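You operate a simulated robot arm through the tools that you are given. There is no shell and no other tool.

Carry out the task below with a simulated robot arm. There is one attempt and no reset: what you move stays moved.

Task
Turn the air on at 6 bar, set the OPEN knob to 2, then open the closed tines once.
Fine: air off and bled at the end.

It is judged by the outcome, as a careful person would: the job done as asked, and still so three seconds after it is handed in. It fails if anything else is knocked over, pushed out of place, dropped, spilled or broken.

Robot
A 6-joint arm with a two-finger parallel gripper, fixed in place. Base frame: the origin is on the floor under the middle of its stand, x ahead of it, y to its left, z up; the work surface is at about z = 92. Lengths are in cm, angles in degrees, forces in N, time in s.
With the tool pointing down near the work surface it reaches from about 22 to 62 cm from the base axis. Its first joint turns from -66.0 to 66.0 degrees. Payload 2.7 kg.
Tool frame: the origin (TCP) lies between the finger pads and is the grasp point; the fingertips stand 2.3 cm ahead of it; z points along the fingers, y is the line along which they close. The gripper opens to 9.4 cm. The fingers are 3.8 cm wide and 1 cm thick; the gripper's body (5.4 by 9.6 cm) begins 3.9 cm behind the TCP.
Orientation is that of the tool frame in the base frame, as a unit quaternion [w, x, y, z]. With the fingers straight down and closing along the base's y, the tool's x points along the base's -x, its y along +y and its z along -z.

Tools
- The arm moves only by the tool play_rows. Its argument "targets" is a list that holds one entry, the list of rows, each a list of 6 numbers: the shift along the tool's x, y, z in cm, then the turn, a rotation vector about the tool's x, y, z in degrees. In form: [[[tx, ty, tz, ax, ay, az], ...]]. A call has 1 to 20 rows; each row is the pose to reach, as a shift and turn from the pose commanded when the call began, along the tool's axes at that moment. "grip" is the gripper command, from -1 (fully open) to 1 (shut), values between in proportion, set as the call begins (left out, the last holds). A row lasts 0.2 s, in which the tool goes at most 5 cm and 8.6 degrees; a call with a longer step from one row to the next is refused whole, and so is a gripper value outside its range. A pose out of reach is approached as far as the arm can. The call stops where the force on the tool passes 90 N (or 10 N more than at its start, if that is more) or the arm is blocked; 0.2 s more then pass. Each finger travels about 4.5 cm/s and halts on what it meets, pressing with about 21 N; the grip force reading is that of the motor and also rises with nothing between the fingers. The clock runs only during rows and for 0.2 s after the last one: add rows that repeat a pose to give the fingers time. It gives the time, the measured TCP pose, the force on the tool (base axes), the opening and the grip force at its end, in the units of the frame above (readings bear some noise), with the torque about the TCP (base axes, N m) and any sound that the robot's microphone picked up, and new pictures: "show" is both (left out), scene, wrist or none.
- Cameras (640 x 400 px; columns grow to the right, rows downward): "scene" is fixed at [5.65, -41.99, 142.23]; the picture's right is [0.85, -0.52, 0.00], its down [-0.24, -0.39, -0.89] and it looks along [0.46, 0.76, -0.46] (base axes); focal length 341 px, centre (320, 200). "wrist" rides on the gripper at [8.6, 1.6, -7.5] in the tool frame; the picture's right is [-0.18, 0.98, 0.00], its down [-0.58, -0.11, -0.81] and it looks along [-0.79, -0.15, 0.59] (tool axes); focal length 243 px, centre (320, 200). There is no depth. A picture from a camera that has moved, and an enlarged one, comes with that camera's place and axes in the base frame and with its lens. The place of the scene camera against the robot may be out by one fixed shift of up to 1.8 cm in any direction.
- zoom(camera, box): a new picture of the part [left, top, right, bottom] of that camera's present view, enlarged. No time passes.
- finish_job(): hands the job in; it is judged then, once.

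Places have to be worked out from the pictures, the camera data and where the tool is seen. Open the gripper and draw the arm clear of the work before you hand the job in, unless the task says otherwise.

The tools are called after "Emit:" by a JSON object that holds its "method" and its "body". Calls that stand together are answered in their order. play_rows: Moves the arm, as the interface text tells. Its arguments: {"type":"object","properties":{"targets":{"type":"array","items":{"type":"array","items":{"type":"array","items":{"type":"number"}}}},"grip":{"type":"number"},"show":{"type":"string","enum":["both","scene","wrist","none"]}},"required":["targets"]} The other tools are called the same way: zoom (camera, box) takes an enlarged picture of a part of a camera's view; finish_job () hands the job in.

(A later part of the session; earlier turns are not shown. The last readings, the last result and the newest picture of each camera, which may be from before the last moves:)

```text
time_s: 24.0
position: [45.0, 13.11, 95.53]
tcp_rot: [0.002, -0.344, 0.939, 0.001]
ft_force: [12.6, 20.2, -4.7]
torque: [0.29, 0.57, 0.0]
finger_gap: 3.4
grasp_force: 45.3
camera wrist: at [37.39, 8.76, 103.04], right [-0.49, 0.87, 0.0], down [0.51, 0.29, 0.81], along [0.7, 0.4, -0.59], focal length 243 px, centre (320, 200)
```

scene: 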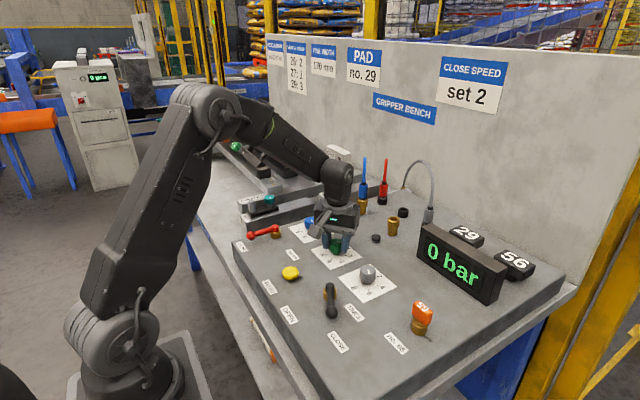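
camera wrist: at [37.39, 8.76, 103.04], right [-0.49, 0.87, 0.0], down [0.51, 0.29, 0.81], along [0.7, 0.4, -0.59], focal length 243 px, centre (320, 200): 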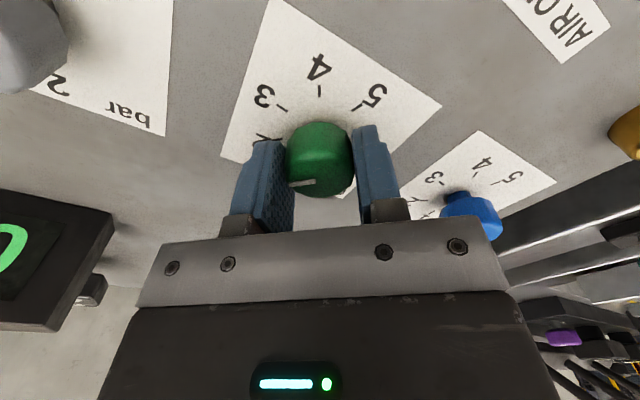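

The knob followed the full 100° (pointer still fixed between the fingers). I release, rise and check it against the 2 mark.

Emit:
{"method": "play_rows", "body": {"targets": [[[0, 0, 0, 0, 0, 0], [0, 0, 0, 0, 0, 0], [0, 0, 0, 0, 0, 0], [0, 0, 0, 0, 0, 0], [0, 0, -2, 0, 0, 0], [0, 0, -6, 0, 0, 0], [0, 0, -10, 0, 0, 0], [0, 0, -12, 0, 0, 0], [0, 0, -12, 0, 0, 0]]], "grip": -1, "show": "both"}}

Emit:
{"method": "zoom", "body": {"camera": "scene", "box": [300, 225, 380, 280]}}

Emit:
{"method": "zoom", "body": {"camera": "wrist", "box": [230, 0, 400, 115]}}

```text
time_s: 26.0
position: [45.05, 13.02, 107.71]
tcp_rot: [0.0, -0.342, 0.94, 0.0]
ft_force: [0.0, -0.5, 0.1]
torque: [0.01, 0.01, 0.02]
finger_gap: 9.42
grasp_force: 0.0
camera wrist: at [37.32, 8.74, 115.14], right [-0.49, 0.87, 0.0], down [0.51, 0.29, 0.81], along [0.7, 0.4, -0.59], focal length 243 px, centre (320, 200)
```

scene: 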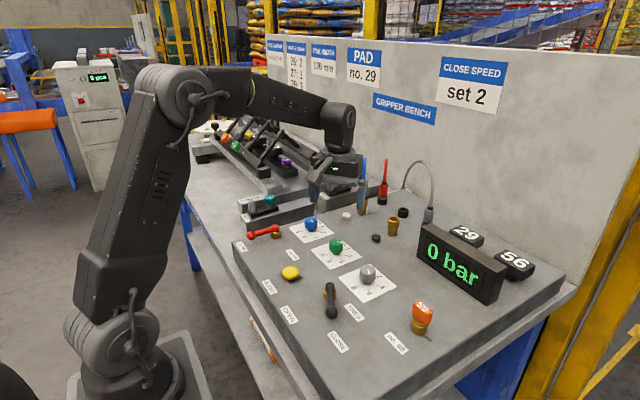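
wrist: 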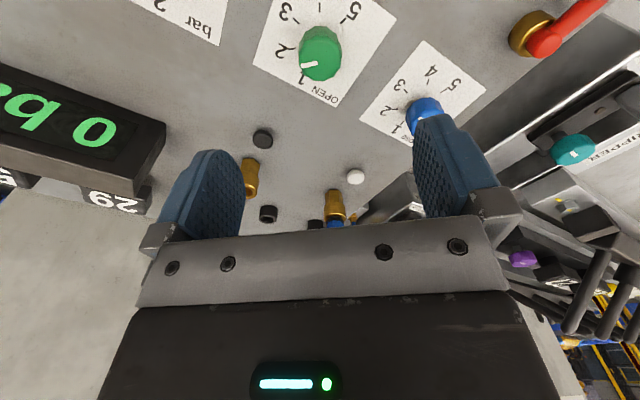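

```text
7.27 times, centred on (340, 252) of scene
camera zoom: at [5.65, -41.99, 142.23], right [0.85, -0.52, 0.0], down [-0.24, -0.39, -0.89], along [0.46, 0.76, -0.46], focal length 2479 px, centre (174, -182)
```

zoom: 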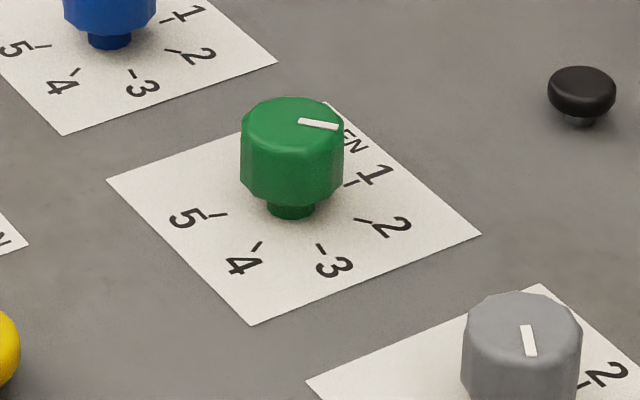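

```text
3.48 times, centred on (315, 58) of wrist
camera zoom: at [37.32, 8.74, 115.14], right [-0.49, 0.87, 0.0], down [0.51, 0.29, 0.81], along [0.7, 0.4, -0.59], focal length 844 px, centre (337, 696)
```

zoom: 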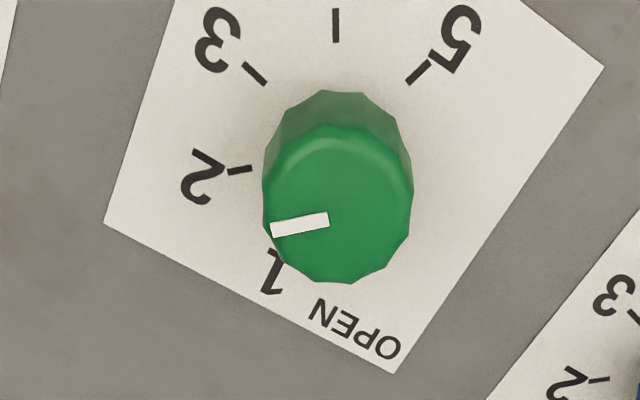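

The wrist view puts the pointer at −49.6° with the 2 tick at about −49.5°. I'll take tighter zooms to confirm both pointers precisely.

Emit:
{"method": "zoom", "body": {"camera": "scene", "box": [316, 232, 364, 262]}}

Emit:
{"method": "zoom", "body": {"camera": "wrist", "box": [270, 10, 370, 75]}}

```text
13.33 times, centred on (340, 247) of scene
camera zoom: at [5.65, -41.99, 142.23], right [0.85, -0.52, 0.0], down [-0.24, -0.39, -0.89], along [0.46, 0.76, -0.46], focal length 4545 px, centre (53, -427)
```

zoom: 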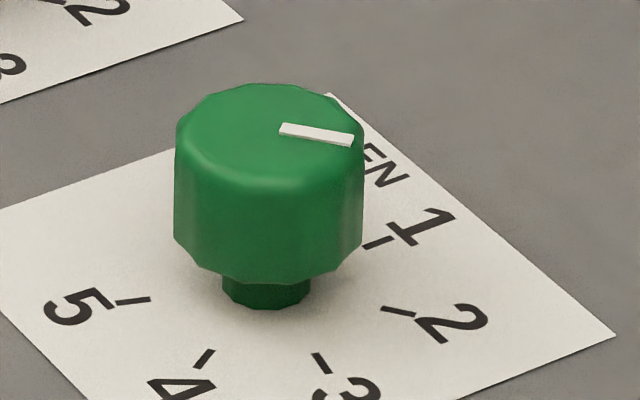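

```text
6.15 times, centred on (320, 42) of wrist
camera zoom: at [37.32, 8.74, 115.14], right [-0.49, 0.87, 0.0], down [0.51, 0.29, 0.81], along [0.7, 0.4, -0.59], focal length 1493 px, centre (320, 1169)
```

zoom: 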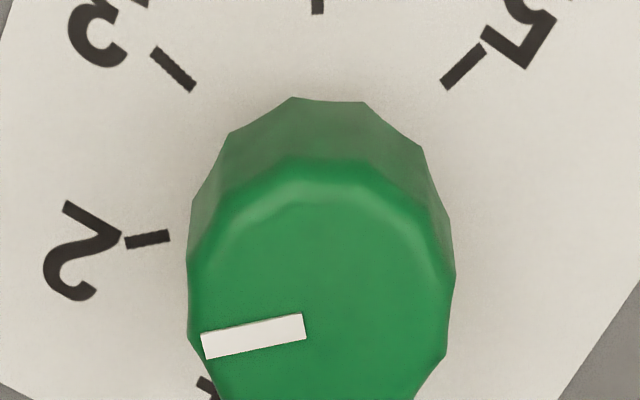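

Both views agree to within a few degrees, so OPEN stands at 2. Next is the red AIR lever: ball at about (28.9, 27.8), hub (35.7, 27.7), pointing −x (OFF); I move over the ball with the fingers partly open and closing along base y.

Emit:
{"method": "play_rows", "body": {"targets": [[[0.47, 3.63, 0, 0, 0, 7], [0.94, 7.27, 0, 0, 0, 14], [1.41, 10.9, 0, 0, 0, 21], [1.88, 14.5, 0, 0, 0, 28], [2.35, 18.2, 0, 0, 0, 35], [2.82, 21.8, 0, 0, 0, 40], [2.82, 21.8, 0, 0, 0, 40], [2.82, 21.8, 0, 0, 0, 40]]], "grip": -0.1, "show": "both"}}

Emit:
{"method": "zoom", "body": {"camera": "wrist", "box": [220, 0, 460, 150]}}

Emit:
{"method": "zoom", "body": {"camera": "scene", "box": [225, 190, 325, 255]}}

```text
time_s: 27.8
position: [28.81, 27.85, 107.56]
tcp_rot: [0.001, 0.001, 1.0, 0.001]
ft_force: [0.0, 0.2, -0.1]
torque: [0.0, 0.01, -0.01]
finger_gap: 5.15
grasp_force: 0.2
camera wrist: at [20.24, 29.55, 115.0], right [0.18, 0.98, 0.0], down [0.58, -0.11, 0.81], along [0.79, -0.15, -0.59], focal length 243 px, centre (320, 200)
```

scene: 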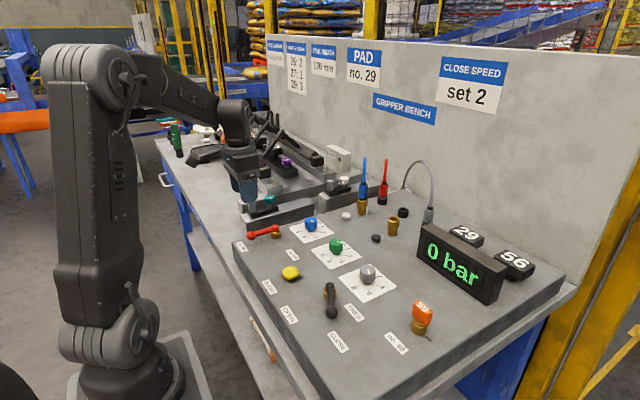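
wrist: 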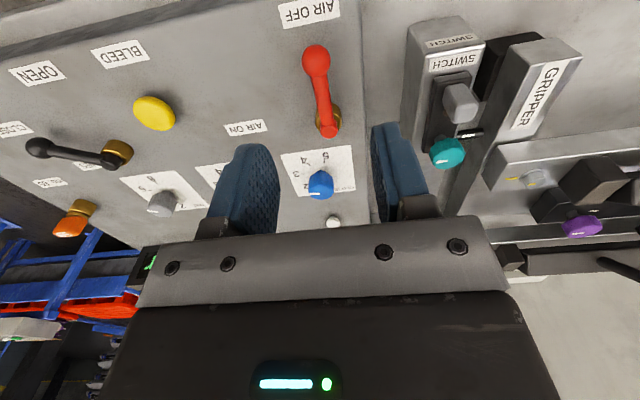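

```text
2.67 times, centred on (340, 75) of wrist
camera zoom: at [20.24, 29.55, 115.0], right [0.18, 0.98, 0.0], down [0.58, -0.11, 0.81], along [0.79, -0.15, -0.59], focal length 647 px, centre (267, 533)
```

zoom: 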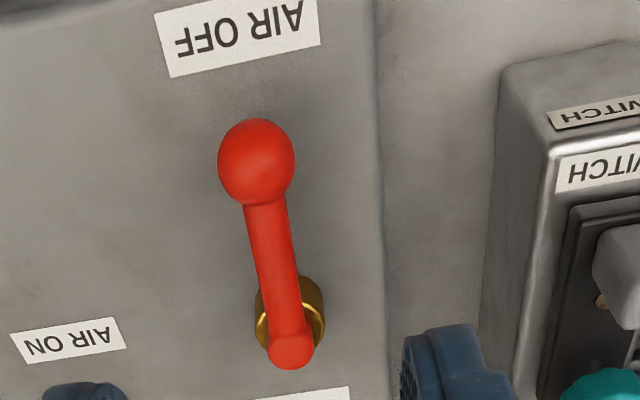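

```text
6.15 times, centred on (275, 222) of scene
camera zoom: at [5.65, -41.99, 142.23], right [0.85, -0.52, 0.0], down [-0.24, -0.39, -0.89], along [0.46, 0.76, -0.46], focal length 2098 px, centre (597, 62)
```

zoom: 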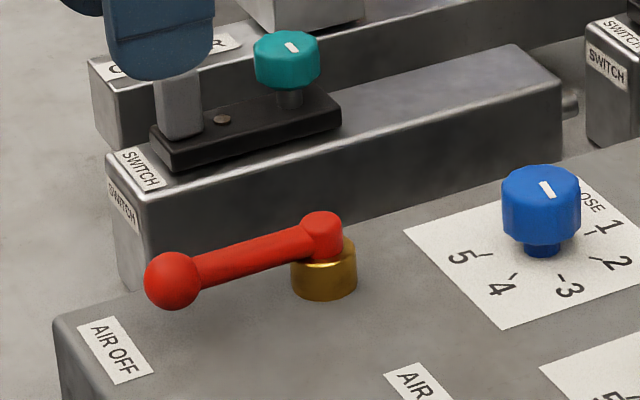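

The ball is at about (28.85, 27.5, 95.0), diameter ≈ 2.5 cm, clear of the rail to its left. I descend straddling it, fingertips staying ~1 cm above the panel.

Emit:
{"method": "play_rows", "body": {"targets": [[[0.05, -0.3, 3, 0, 0, 0], [0.05, -0.3, 6, 0, 0, 0], [0.05, -0.3, 9, 0, 0, 0], [0.05, -0.3, 10.8, 0, 0, 0], [0.05, -0.3, 11.6, 0, 0, 0], [0.05, -0.3, 11.9, 0, 0, 0], [0.05, -0.3, 11.9, 0, 0, 0]]], "show": "both"}}

```text
time_s: 29.4
position: [28.94, 27.56, 95.62]
tcp_rot: [0.001, -0.001, 1.0, 0.002]
ft_force: [-0.9, 0.8, -0.8]
torque: [0.02, 0.03, 0.02]
finger_gap: 5.16
grasp_force: 0.2
camera wrist: at [20.21, 29.21, 103.09], right [0.18, 0.98, 0.0], down [0.58, -0.11, 0.81], along [0.79, -0.15, -0.59], focal length 243 px, centre (320, 200)
```

scene: 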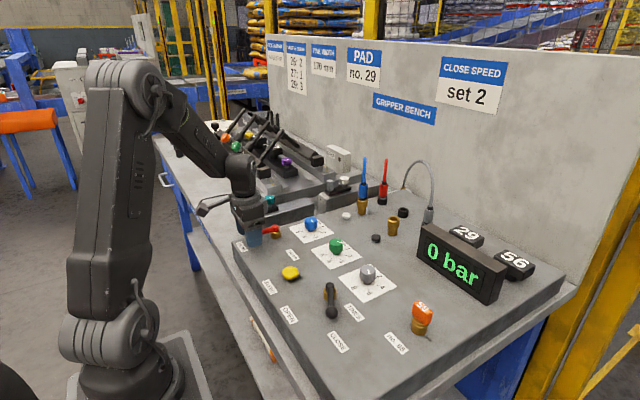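
wrist: 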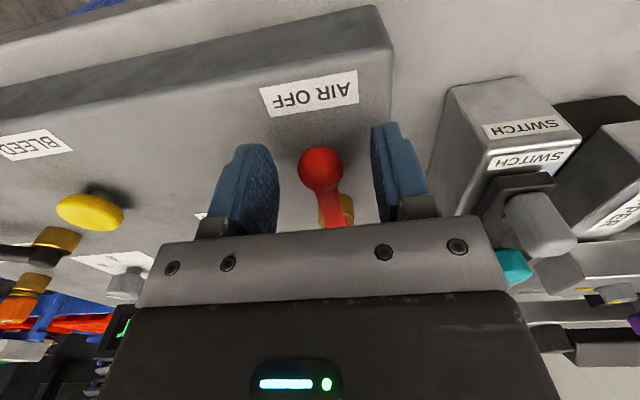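

The ball is centred between the fingers. I close on it and check the side force.

Emit:
{"method": "play_rows", "body": {"targets": [[[0, 0, 0, 0, 0, 0], [0, 0, 0, 0, 0, 0], [0, 0, 0, 0, 0, 0], [0, 0, 0, 0, 0, 0]]], "grip": 1, "show": "wrist"}}

```text
time_s: 30.4
position: [28.82, 27.51, 95.65]
tcp_rot: [0.0, 0.0, 1.0, 0.001]
ft_force: [0.2, -4.3, -0.2]
torque: [-0.05, 0.0, -0.05]
finger_gap: 2.37
grasp_force: 45.2
camera wrist: at [20.22, 29.19, 103.1], right [0.18, 0.98, 0.0], down [0.58, -0.11, 0.81], along [0.79, -0.15, -0.59], focal length 243 px, centre (320, 200)
```

wrist: 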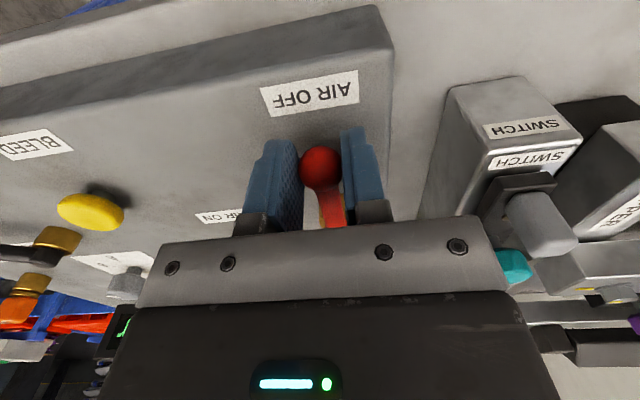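

A clean grip (2.37 cm, only ~4 N sideways). I swing the lever the first 45° along its arc about the hub, toward AIR ON.

Emit:
{"method": "play_rows", "body": {"targets": [[[-0.058, -0.881, 0, 0, 0, -7.5], [-0.23, -1.747, 0, 0, 0, -15], [-0.514, -2.583, 0, 0, 0, -22.5], [-0.904, -3.375, 0, 0, 0, -30], [-1.395, -4.109, 0, 0, 0, -37.5], [-1.977, -4.773, 0, 0, 0, -45], [-1.977, -4.773, 0, 0, 0, -45]]], "show": "both"}}

```text
time_s: 32.0
position: [30.7, 22.74, 95.7]
tcp_rot: [0.001, -0.384, 0.924, 0.0]
ft_force: [-2.5, -7.8, -1.1]
torque: [0.2, -0.26, -0.15]
finger_gap: 2.35
grasp_force: 44.1
camera wrist: at [23.54, 17.79, 103.1], right [-0.57, 0.82, 0.0], down [0.49, 0.33, 0.81], along [0.67, 0.46, -0.59], focal length 243 px, centre (320, 200)
```

scene: 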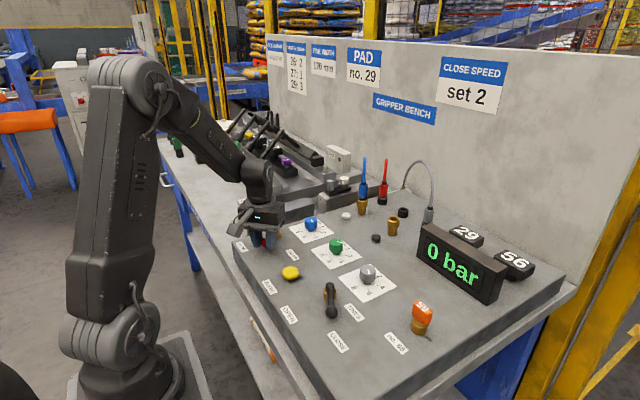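
wrist: 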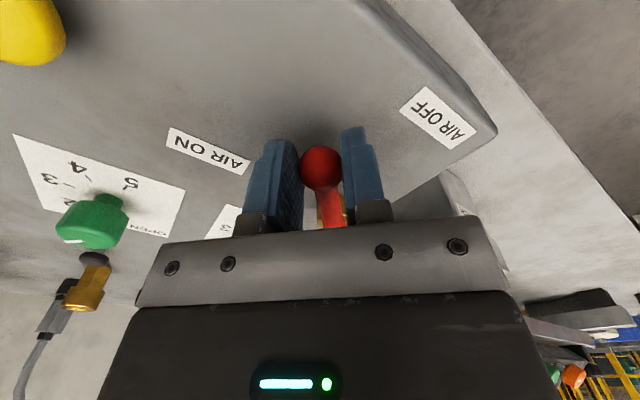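

The lever follows smoothly at half travel with low forces. I continue the second 45°.

Emit:
{"method": "play_rows", "body": {"targets": [[[-0.058, -0.881, 0, 0, 0, -7.5], [-0.23, -1.747, 0, 0, 0, -15], [-0.514, -2.583, 0, 0, 0, -22.5], [-0.904, -3.375, 0, 0, 0, -30], [-1.395, -4.109, 0, 0, 0, -37.5], [-1.977, -4.773, 0, 0, 0, -45], [-1.977, -4.773, 0, 0, 0, -45]]], "show": "both"}}

```text
time_s: 33.6
position: [35.57, 20.62, 95.63]
tcp_rot: [0.0, 0.708, -0.706, 0.0]
ft_force: [0.7, -25.3, 1.1]
torque: [-0.51, -0.06, -0.08]
finger_gap: 2.32
grasp_force: 45.6
camera wrist: at [33.94, 12.01, 103.12], right [-0.98, 0.18, 0.0], down [0.11, 0.58, 0.81], along [0.15, 0.79, -0.59], focal length 243 px, centre (320, 200)
```

scene: 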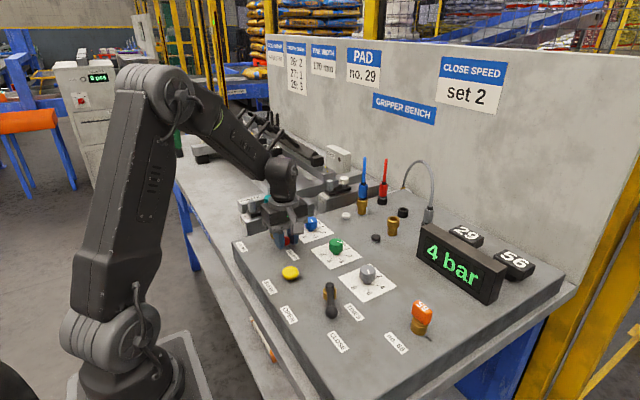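
wrist: 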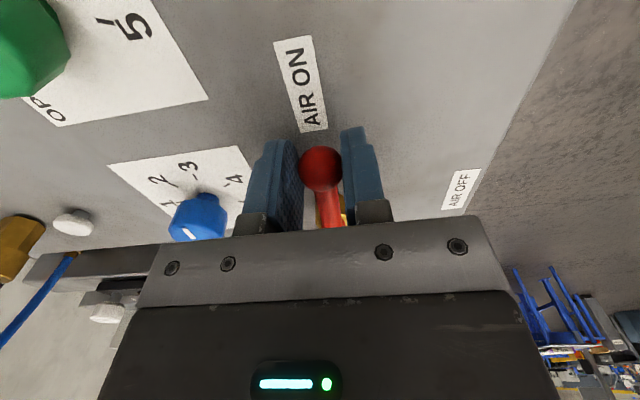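

The display shows 4 bar and may still be climbing. I release the ball and rise straight up, then read the display again.

Emit:
{"method": "play_rows", "body": {"targets": [[[0, 0, 0, 0, 0, 0], [0, 0, 0, 0, 0, 0], [0, 0, 0, 0, 0, 0], [0, 0, -3, 0, 0, 0], [0, 0, -7, 0, 0, 0], [0, 0, -11, 0, 0, 0], [0, 0, -12, 0, 0, 0], [0, 0, -12, 0, 0, 0]]], "grip": -0.1, "show": "both"}}

Emit:
{"method": "zoom", "body": {"camera": "wrist", "box": [200, 0, 500, 200]}}

```text
time_s: 35.4
position: [35.56, 20.7, 107.73]
tcp_rot: [0.001, -0.707, 0.708, -0.001]
ft_force: [-0.1, 0.8, -0.2]
torque: [-0.01, 0.0, 0.0]
finger_gap: 5.18
grasp_force: 0.2
camera wrist: at [33.87, 12.13, 115.17], right [-0.98, 0.18, 0.0], down [0.11, 0.58, 0.81], along [0.15, 0.79, -0.59], focal length 243 px, centre (320, 200)
```

scene: 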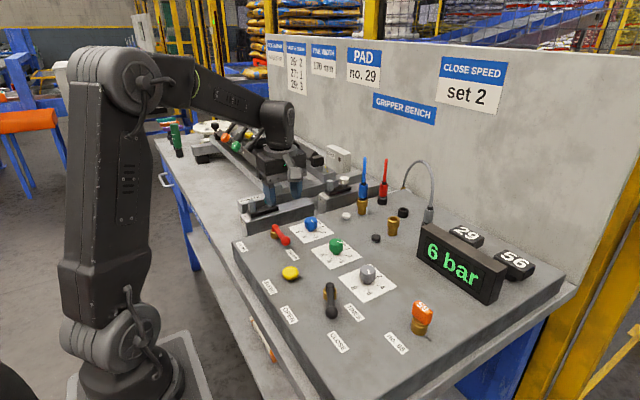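
wrist: 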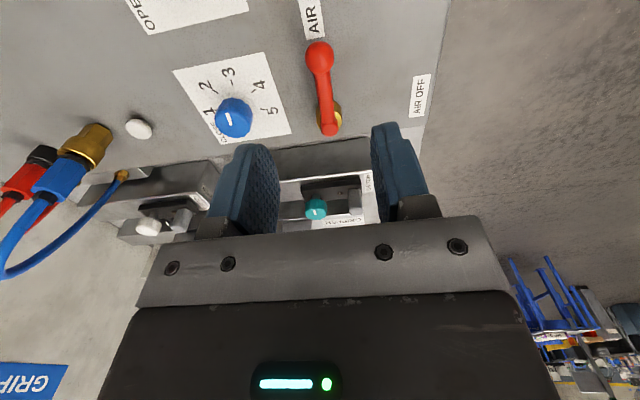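

```text
2.00 times, centred on (350, 100) of wrist
camera zoom: at [33.87, 12.13, 115.17], right [-0.98, 0.18, 0.0], down [0.11, 0.58, 0.81], along [0.15, 0.79, -0.59], focal length 485 px, centre (260, 400)
```

zoom: 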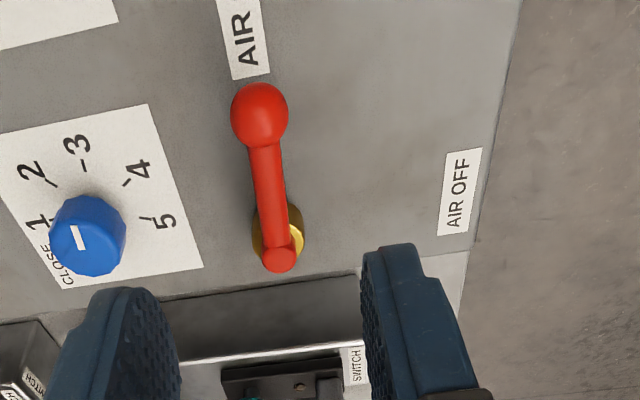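

The display reads 6 bar with AIR ON. Before throwing the TINES lever I look at the hoses and at the tine gripper to know its closed state.

Emit:
{"method": "zoom", "body": {"camera": "wrist", "box": [0, 80, 240, 280]}}

Emit:
{"method": "zoom", "body": {"camera": "scene", "box": [180, 110, 380, 235]}}

Emit:
{"method": "zoom", "body": {"camera": "scene", "box": [300, 140, 460, 260]}}

```text
2.00 times, centred on (120, 180) of wrist
camera zoom: at [33.87, 12.13, 115.17], right [-0.98, 0.18, 0.0], down [0.11, 0.58, 0.81], along [0.15, 0.79, -0.59], focal length 485 px, centre (720, 240)
```

zoom: 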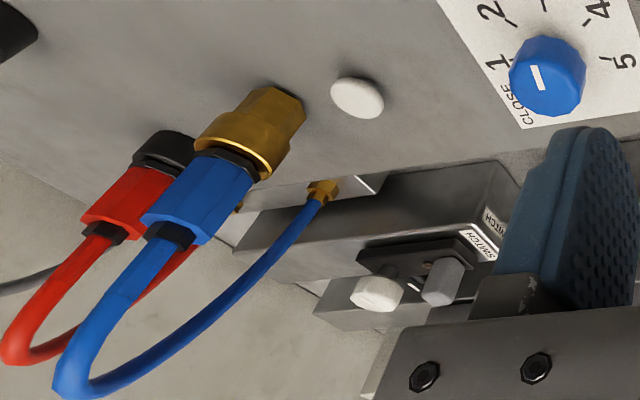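

```text
3.20 times, centred on (280, 172) of scene
camera zoom: at [5.65, -41.99, 142.23], right [0.85, -0.52, 0.0], down [-0.24, -0.39, -0.89], along [0.46, 0.76, -0.46], focal length 1091 px, centre (448, 288)
```

zoom: 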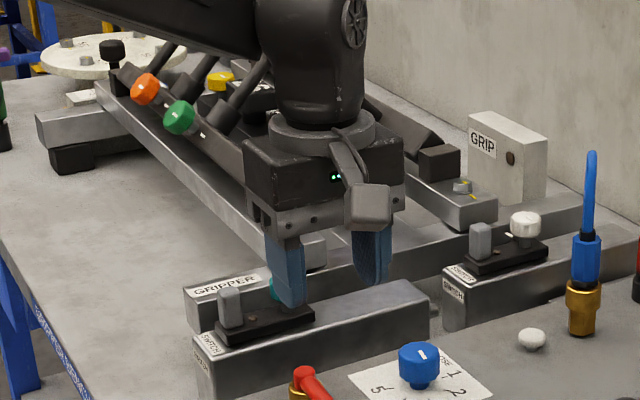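

```text
3.33 times, centred on (380, 200) of scene
camera zoom: at [5.65, -41.99, 142.23], right [0.85, -0.52, 0.0], down [-0.24, -0.39, -0.89], along [0.46, 0.76, -0.46], focal length 1136 px, centre (120, 200)
```

zoom: 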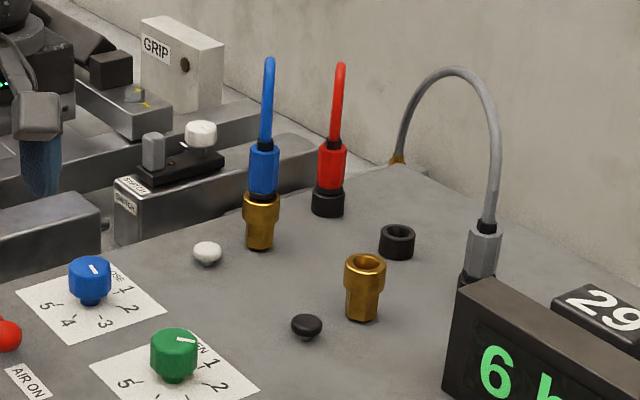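

The blue hose is coupled and the others are parked, so nothing more to connect. The TINES lever ball is at about (32.2, −4.3, 95), hub (35.6, 1.6), pointing 60° from −x at CLOSE; I move over the ball with the fingers aligned to its rod.

Emit:
{"method": "play_rows", "body": {"targets": [[[4.2, 0.57, 0, 0, 0, 5], [8.4, 1.14, 0, 0, 0, 10], [12.6, 1.7, 0, 0, 0, 15], [16.8, 2.27, 0, 0, 0, 20], [21, 2.84, 0, 0, 0, 25], [25.05, 3.4, 0, 0, 0, 30], [25.05, 3.4, 0, 0, 0, 30], [25.05, 3.4, 0, 0, 0, 30]]], "grip": -0.1, "show": "both"}}

Emit:
{"method": "zoom", "body": {"camera": "wrist", "box": [220, 0, 460, 150]}}

Emit:
{"method": "zoom", "body": {"camera": "scene", "box": [180, 90, 380, 215]}}

```text
time_s: 37.2
position: [32.23, -4.19, 107.78]
tcp_rot: [0.001, -0.499, 0.866, 0.0]
ft_force: [0.6, 0.2, 0.3]
torque: [0.01, -0.02, 0.0]
finger_gap: 5.17
grasp_force: 0.0
camera wrist: at [26.42, -10.83, 115.18], right [-0.76, 0.65, 0.0], down [0.38, 0.45, 0.81], along [0.53, 0.61, -0.59], focal length 243 px, centre (320, 200)
```

scene: 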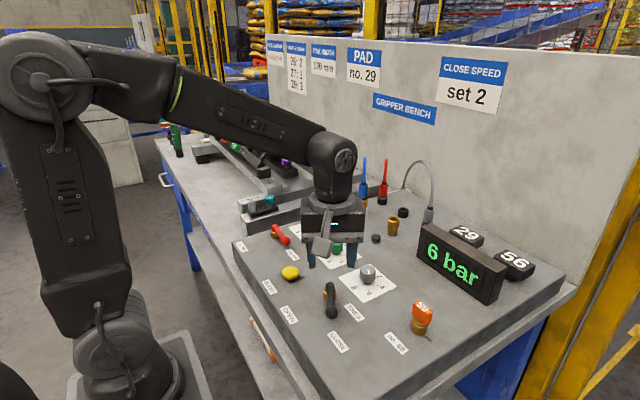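
wrist: 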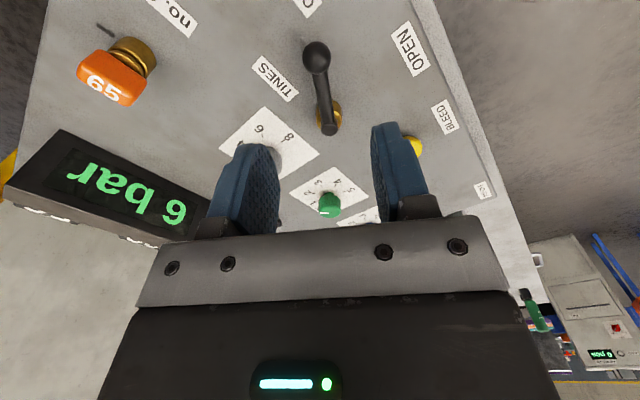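

```text
2.67 times, centred on (340, 75) of wrist
camera zoom: at [26.42, -10.83, 115.18], right [-0.76, 0.65, 0.0], down [0.38, 0.45, 0.81], along [0.53, 0.61, -0.59], focal length 647 px, centre (267, 533)
```

zoom: 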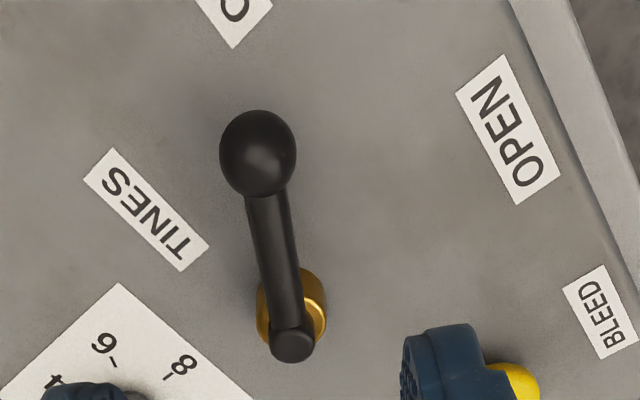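

```text
3.20 times, centred on (280, 152) of scene
camera zoom: at [5.65, -41.99, 142.23], right [0.85, -0.52, 0.0], down [-0.24, -0.39, -0.89], along [0.46, 0.76, -0.46], focal length 1091 px, centre (448, 352)
```

zoom: 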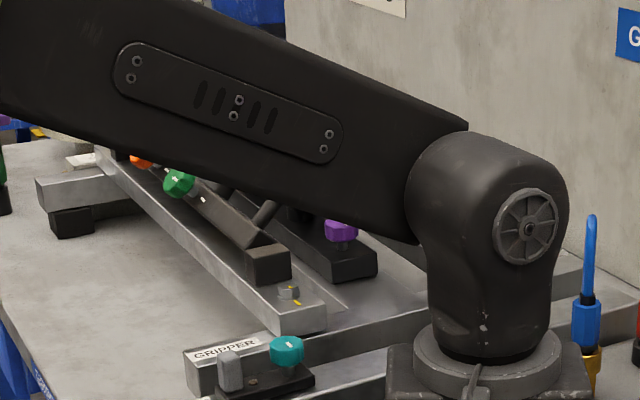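

The ball is at (32.3, −4.55), lever radius ≈ 6.85 cm, 60° from OPEN. I descend astride the ball and then close on it.

Emit:
{"method": "play_rows", "body": {"targets": [[[0.17, -0.21, 3, 0, 0, 0], [0.17, -0.21, 6, 0, 0, 0], [0.17, -0.21, 9, 0, 0, 0], [0.17, -0.21, 10.8, 0, 0, 0], [0.17, -0.21, 11.6, 0, 0, 0], [0.17, -0.21, 11.9, 0, 0, 0], [0.17, -0.21, 11.9, 0, 0, 0]]], "show": "wrist"}}

```text
time_s: 38.8
position: [32.17, -4.47, 95.7]
tcp_rot: [0.0, -0.5, 0.866, 0.0]
ft_force: [0.8, -0.2, -0.5]
torque: [0.01, 0.0, 0.0]
finger_gap: 5.15
grasp_force: 0.2
camera wrist: at [26.52, -11.12, 103.22], right [-0.76, 0.65, 0.0], down [0.38, 0.45, 0.81], along [0.53, 0.61, -0.59], focal length 243 px, centre (320, 200)
```

wrist: 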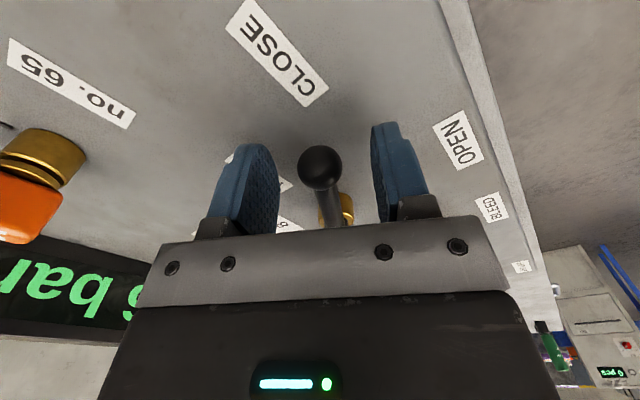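

The ball sits centred between the fingers just as with the AIR lever. I close on it.

Emit:
{"method": "play_rows", "body": {"targets": [[[0, 0, 0, 0, 0, 0], [0, 0, 0, 0, 0, 0], [0, 0, 0, 0, 0, 0], [0, 0, 0, 0, 0, 0]]], "grip": 1, "show": "both"}}

Emit:
{"method": "zoom", "body": {"camera": "scene", "box": [180, 90, 380, 215]}}

```text
time_s: 39.8
position: [32.26, -4.6, 95.72]
tcp_rot: [0.001, -0.499, 0.867, 0.001]
ft_force: [0.2, -0.8, -1.1]
torque: [-0.02, -0.02, -0.03]
finger_gap: 2.35
grasp_force: 45.0
camera wrist: at [26.52, -11.13, 103.23], right [-0.76, 0.65, 0.0], down [0.38, 0.45, 0.81], along [0.53, 0.61, -0.59], focal length 243 px, centre (320, 200)
```

scene: 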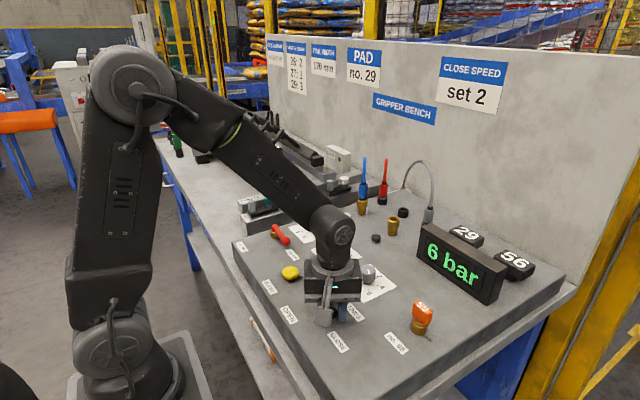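
wrist: 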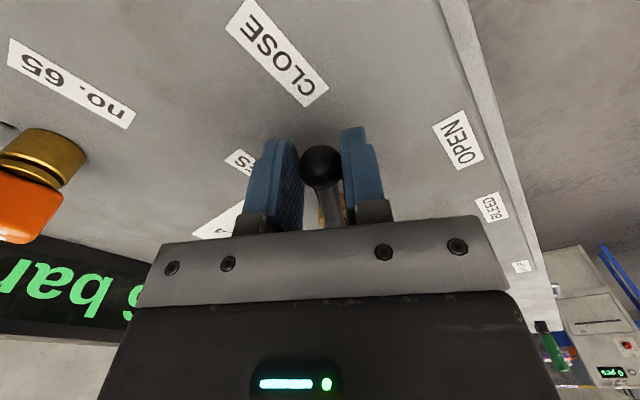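

```text
3.20 times, centred on (280, 152) of scene
camera zoom: at [5.65, -42.0, 142.23], right [0.85, -0.52, 0.0], down [-0.24, -0.39, -0.89], along [0.46, 0.76, -0.46], focal length 1091 px, centre (448, 352)
```

zoom: 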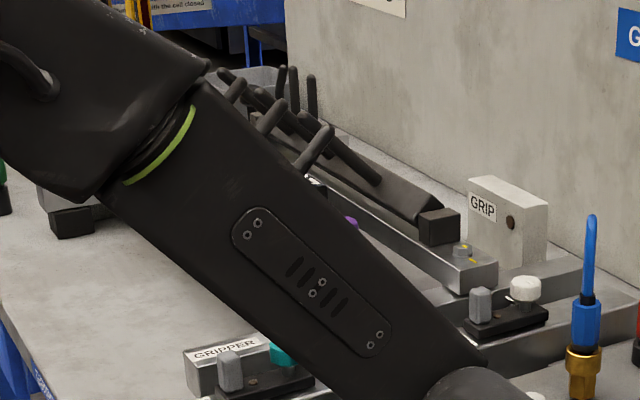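

A clean grip with almost no side force. With 6 bar shown and OPEN at 2, I swing the TINES lever once, in one smooth 60° arc, to OPEN.

Emit:
{"method": "play_rows", "body": {"targets": [[[-0.059, 0.894, 0, 0, 0, 7.5], [-0.233, 1.773, 0, 0, 0, 15], [-0.521, 2.621, 0, 0, 0, 22.5], [-0.918, 3.425, 0, 0, 0, 30], [-1.416, 4.17, 0, 0, 0, 37.5], [-2.006, 4.844, 0, 0, 0, 45], [-2.68, 5.435, 0, 0, 0, 52.5], [-3.425, 5.932, 0, 0, 0, 60], [-3.425, 5.932, 0, 0, 0, 60]]], "show": "both"}}

Emit:
{"method": "zoom", "body": {"camera": "scene", "box": [180, 90, 380, 215]}}

```text
time_s: 41.8
position: [28.81, 1.49, 95.79]
tcp_rot: [0.002, 0.001, 1.0, 0.001]
ft_force: [-2.9, 2.4, 5.5]
torque: [0.03, 0.25, 0.23]
finger_gap: 2.34
grasp_force: 45.4
camera wrist: at [20.16, 3.15, 103.22], right [0.19, 0.98, 0.0], down [0.58, -0.11, 0.81], along [0.79, -0.15, -0.59], focal length 243 px, centre (320, 200)
```

scene: 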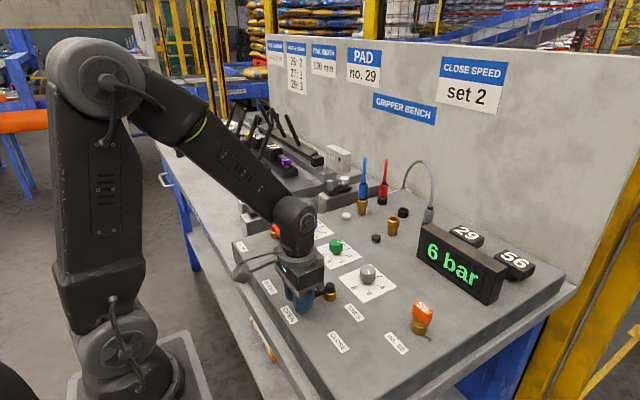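
wrist: 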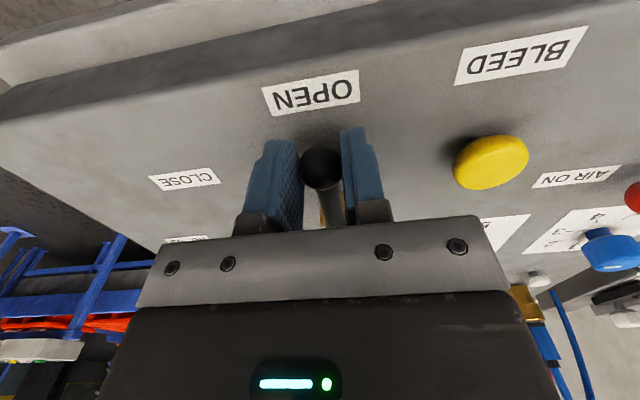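

```text
3.20 times, centred on (280, 152) of scene
camera zoom: at [5.64, -41.98, 142.24], right [0.85, -0.52, 0.0], down [-0.24, -0.39, -0.89], along [0.46, 0.76, -0.46], focal length 1091 px, centre (448, 352)
```

zoom: 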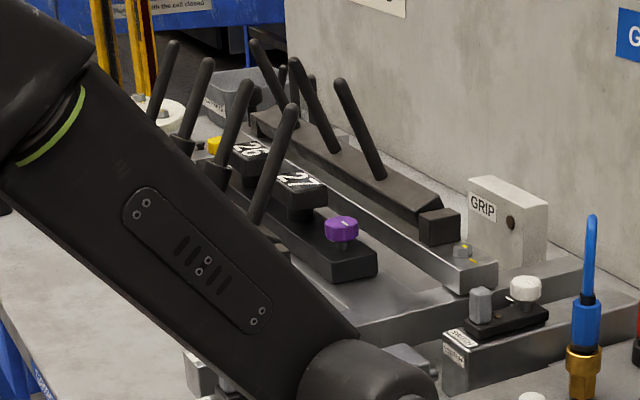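

The lever points at OPEN and the tines are swinging apart. I hold still a few seconds to let them finish their travel.

Emit:
{"method": "play_rows", "body": {"targets": [[[0, 0, 0, 0, 0, 0], [0, 0, 0, 0, 0, 0], [0, 0, 0, 0, 0, 0], [0, 0, 0, 0, 0, 0], [0, 0, 0, 0, 0, 0], [0, 0, 0, 0, 0, 0], [0, 0, 0, 0, 0, 0], [0, 0, 0, 0, 0, 0], [0, 0, 0, 0, 0, 0], [0, 0, 0, 0, 0, 0]]], "show": "scene"}}

Emit:
{"method": "zoom", "body": {"camera": "scene", "box": [180, 90, 380, 215]}}

```text
time_s: 44.0
position: [28.8, 1.54, 95.81]
tcp_rot: [0.001, 0.0, 1.0, 0.002]
ft_force: [-0.3, -0.5, 8.9]
torque: [-0.04, -0.05, 0.0]
finger_gap: 2.33
grasp_force: 45.2
```

scene: 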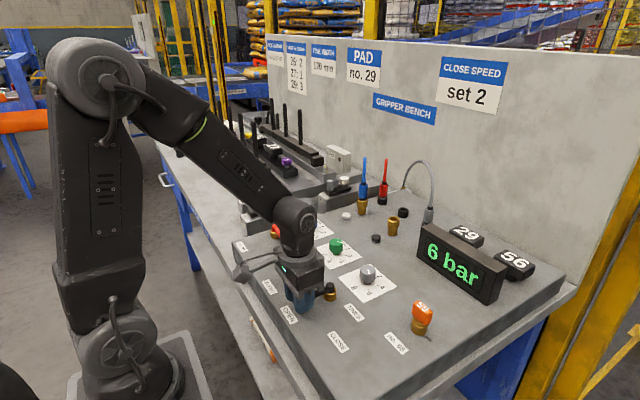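

```text
3.20 times, centred on (280, 152) of scene
camera zoom: at [5.64, -41.99, 142.23], right [0.85, -0.52, 0.0], down [-0.24, -0.39, -0.89], along [0.46, 0.76, -0.46], focal length 1091 px, centre (448, 352)
```

zoom: 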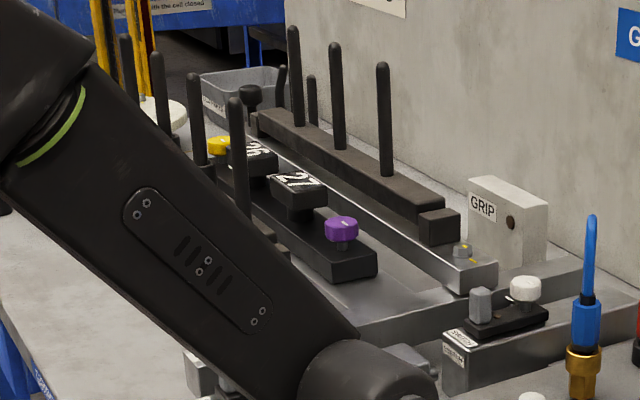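

The tines have swung to about vertical; I wait another couple of seconds to see whether they have stopped.

Emit:
{"method": "play_rows", "body": {"targets": [[[0, 0, 0, 0, 0, 0], [0, 0, 0, 0, 0, 0], [0, 0, 0, 0, 0, 0], [0, 0, 0, 0, 0, 0], [0, 0, 0, 0, 0, 0], [0, 0, 0, 0, 0, 0], [0, 0, 0, 0, 0, 0], [0, 0, 0, 0, 0, 0], [0, 0, 0, 0, 0, 0], [0, 0, 0, 0, 0, 0]]], "show": "scene"}}

Emit:
{"method": "zoom", "body": {"camera": "scene", "box": [180, 90, 380, 215]}}

```text
time_s: 46.2
position: [28.79, 1.44, 95.78]
tcp_rot: [0.001, 0.0, 1.0, 0.001]
ft_force: [0.1, -0.9, 7.9]
torque: [0.01, -0.09, 0.03]
finger_gap: 2.32
grasp_force: 45.3
```

scene: 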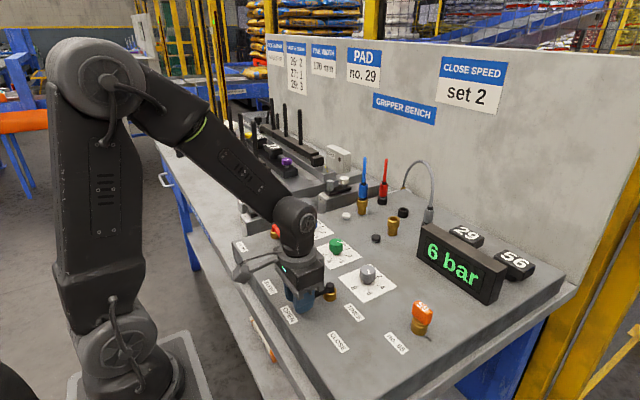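

```text
3.20 times, centred on (280, 152) of scene
camera zoom: at [5.65, -41.99, 142.23], right [0.85, -0.52, 0.0], down [-0.24, -0.39, -0.89], along [0.46, 0.76, -0.46], focal length 1091 px, centre (448, 352)
```

zoom: 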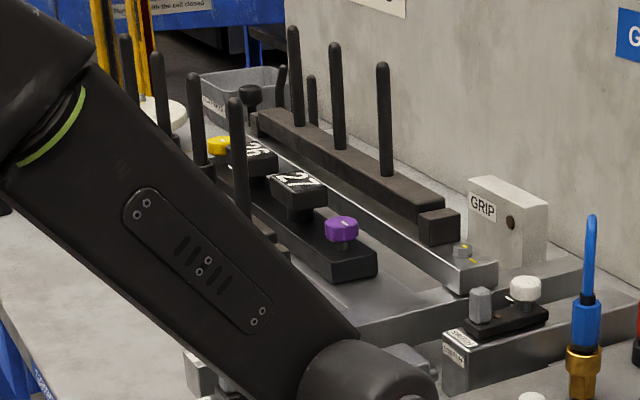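

The tines have stopped, fully upright and open, with 6 bar held. I release the TINES lever and rise clear.

Emit:
{"method": "play_rows", "body": {"targets": [[[0, 0, 0, 0, 0, 0], [0, 0, 0, 0, 0, 0], [0, 0, 0, 0, 0, 0], [0, 0, -3, 0, 0, 0], [0, 0, -7, 0, 0, 0], [0, 0, -11, 0, 0, 0], [0, 0, -12, 0, 0, 0], [0, 0, -12, 0, 0, 0]]], "grip": -0.1, "show": "both"}}

Emit:
{"method": "zoom", "body": {"camera": "wrist", "box": [220, 0, 460, 150]}}

Emit:
{"method": "zoom", "body": {"camera": "wrist", "box": [400, 0, 640, 200]}}

Emit:
{"method": "zoom", "body": {"camera": "scene", "box": [220, 200, 420, 325]}}

```text
time_s: 48.0
position: [28.68, 1.44, 107.72]
tcp_rot: [0.002, 0.0, 1.0, 0.002]
ft_force: [-0.6, 0.3, 0.3]
torque: [-0.03, 0.01, 0.01]
finger_gap: 5.17
grasp_force: 0.1
camera wrist: at [20.17, 3.16, 115.27], right [0.18, 0.98, 0.0], down [0.58, -0.11, 0.81], along [0.79, -0.15, -0.59], focal length 243 px, centre (320, 200)
```

scene: 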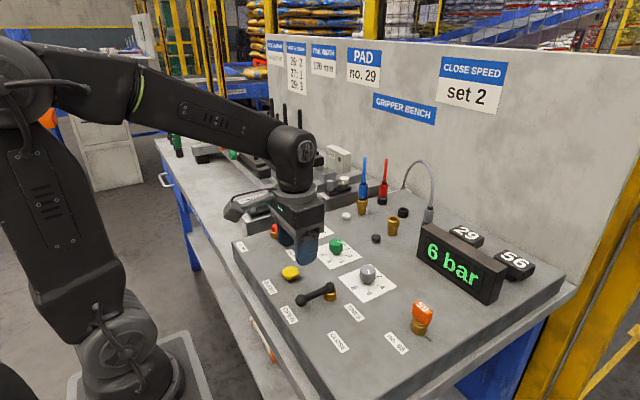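
wrist: 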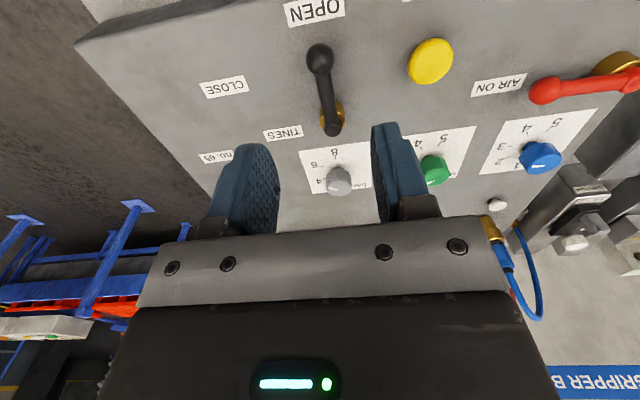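

```text
2.67 times, centred on (340, 75) of wrist
camera zoom: at [20.17, 3.16, 115.27], right [0.18, 0.98, 0.0], down [0.58, -0.11, 0.81], along [0.79, -0.15, -0.59], focal length 647 px, centre (267, 533)
```

zoom: 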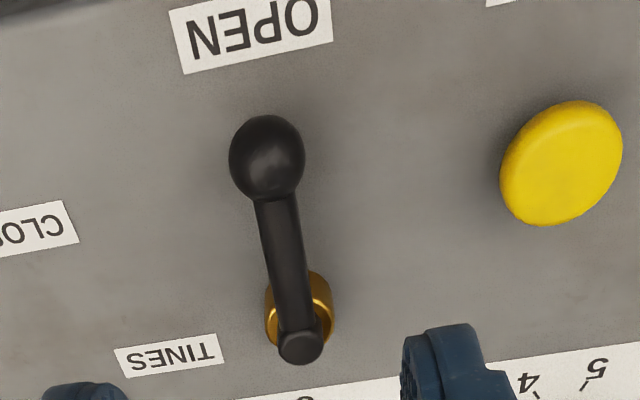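

```text
2.00 times, centred on (520, 100) of wrist
camera zoom: at [20.17, 3.16, 115.27], right [0.18, 0.98, 0.0], down [0.58, -0.11, 0.81], along [0.79, -0.15, -0.59], focal length 485 px, centre (-80, 400)
```

zoom: 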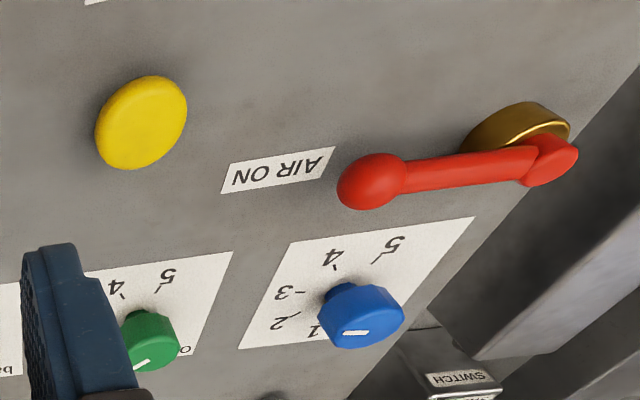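

```text
3.20 times, centred on (320, 262) of scene
camera zoom: at [5.65, -41.99, 142.23], right [0.85, -0.52, 0.0], down [-0.24, -0.39, -0.89], along [0.46, 0.76, -0.46], focal length 1091 px, centre (320, 0)
```

zoom: 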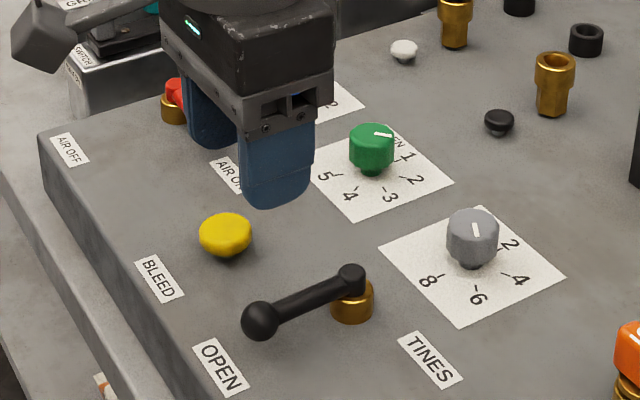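

Everything is as asked: lever at OPEN, tines upright, 6 bar, OPEN at 2, bar knob at 6. Since air off and bled is the accepted safe end state, I'll shut it down: first move over the AIR lever ball at (35.6, 20.75) with the gripper turned 90°.

Emit:
{"method": "play_rows", "body": {"targets": [[[-0.56, 1.61, 0, 0, 0, -7.5], [-1.12, 3.23, 0, 0, 0, -15], [-1.68, 4.84, 0, 0, 0, -22.5], [-2.24, 6.46, 0, 0, 0, -30], [-2.8, 8.07, 0, 0, 0, -37.5], [-3.37, 9.69, 0, 0, 0, -45], [-3.93, 11.3, 0, 0, 0, -52.5], [-4.49, 12.91, 0, 0, 0, -60], [-5.05, 14.53, 0, 0, 0, -67.5], [-5.61, 16.14, 0, 0, 0, -75], [-6.17, 17.76, 0, 0, 0, -82.5], [-6.73, 19.37, 0, 0, 0, -90], [-6.73, 19.37, 0, 0, 0, -90], [-6.73, 19.37, 0, 0, 0, -90]]], "grip": -0.1, "show": "both"}}

Emit:
{"method": "zoom", "body": {"camera": "wrist", "box": [220, 0, 460, 150]}}

Emit:
{"method": "zoom", "body": {"camera": "scene", "box": [160, 90, 360, 215]}}

```text
time_s: 51.0
position: [35.47, 20.84, 107.7]
tcp_rot: [0.001, -0.706, 0.708, -0.001]
ft_force: [0.1, -0.2, 0.3]
torque: [0.0, -0.01, 0.02]
finger_gap: 5.16
grasp_force: 0.0
camera wrist: at [33.91, 12.15, 115.27], right [-0.98, 0.18, 0.0], down [0.11, 0.58, 0.81], along [0.15, 0.79, -0.59], focal length 243 px, centre (320, 200)
```

scene: 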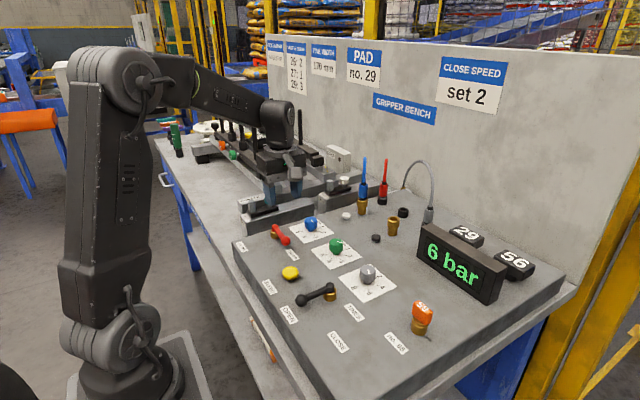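
wrist: 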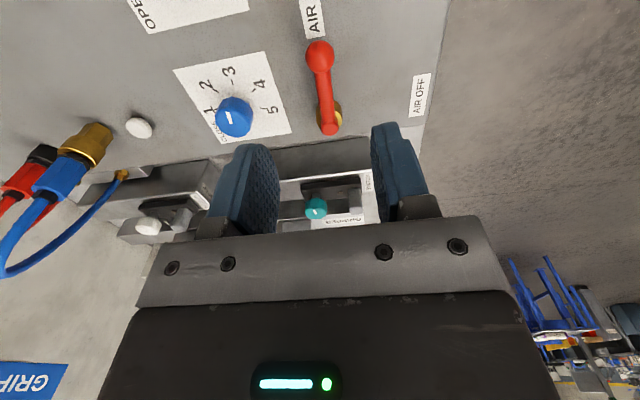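

```text
2.67 times, centred on (340, 75) of wrist
camera zoom: at [33.91, 12.15, 115.27], right [-0.98, 0.18, 0.0], down [0.11, 0.58, 0.81], along [0.15, 0.79, -0.59], focal length 647 px, centre (267, 533)
```

zoom: 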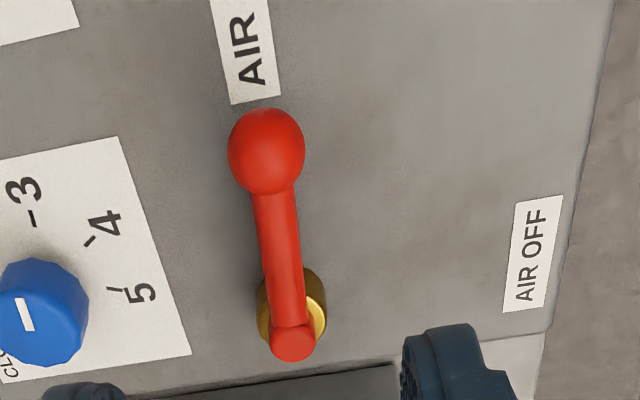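

```text
3.20 times, centred on (260, 152) of scene
camera zoom: at [5.65, -41.99, 142.23], right [0.85, -0.52, 0.0], down [-0.24, -0.39, -0.89], along [0.46, 0.76, -0.46], focal length 1091 px, centre (512, 352)
```

zoom: 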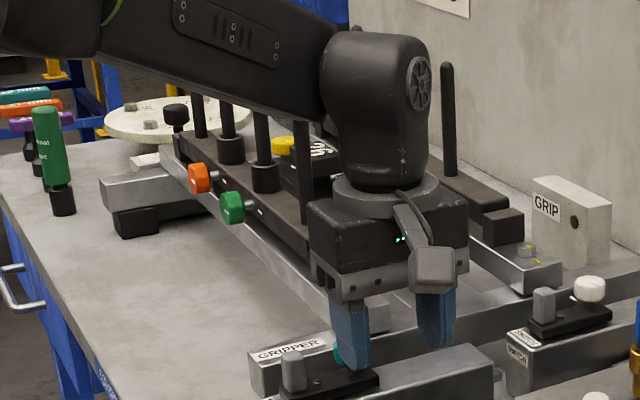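

The ball shows in exactly the place it had when I last released it, so it's right below the TCP. I descend astride it, then close.

Emit:
{"method": "play_rows", "body": {"targets": [[[0, 0, 3, 0, 0, 0], [0, 0, 6, 0, 0, 0], [0, 0, 9, 0, 0, 0], [0, 0, 10.8, 0, 0, 0], [0, 0, 11.6, 0, 0, 0], [0, 0, 12, 0, 0, 0], [0, 0, 12, 0, 0, 0]]], "show": "wrist"}}

Emit:
{"method": "play_rows", "body": {"targets": [[[0, 0, 0, 0, 0, 0], [0, 0, 0, 0, 0, 0], [0, 0, 0, 0, 0, 0], [0, 0, 0, 0, 0, 0]]], "grip": 1, "show": "wrist"}}

```text
time_s: 52.6
position: [35.49, 20.86, 95.72]
tcp_rot: [-0.001, 0.707, -0.707, 0.0]
ft_force: [-0.3, 0.4, -0.2]
torque: [0.01, -0.06, 0.01]
finger_gap: 5.15
grasp_force: 0.1
camera wrist: at [33.91, 12.21, 103.23], right [-0.98, 0.18, 0.0], down [0.11, 0.58, 0.81], along [0.15, 0.79, -0.59], focal length 243 px, centre (320, 200)
```

wrist: 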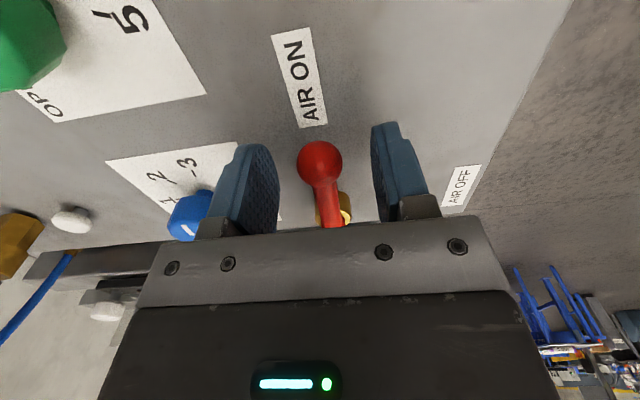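

```text
time_s: 53.6
position: [35.5, 20.79, 95.73]
tcp_rot: [0.001, -0.707, 0.707, 0.0]
ft_force: [0.0, -0.4, -1.3]
torque: [0.05, 0.0, 0.04]
finger_gap: 2.37
grasp_force: 44.9
camera wrist: at [33.91, 12.21, 103.24], right [-0.98, 0.18, 0.0], down [0.11, 0.58, 0.81], along [0.15, 0.79, -0.59], focal length 243 px, centre (320, 200)
```

wrist: 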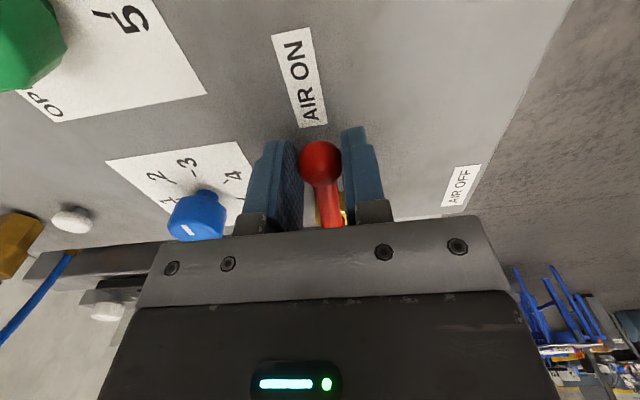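

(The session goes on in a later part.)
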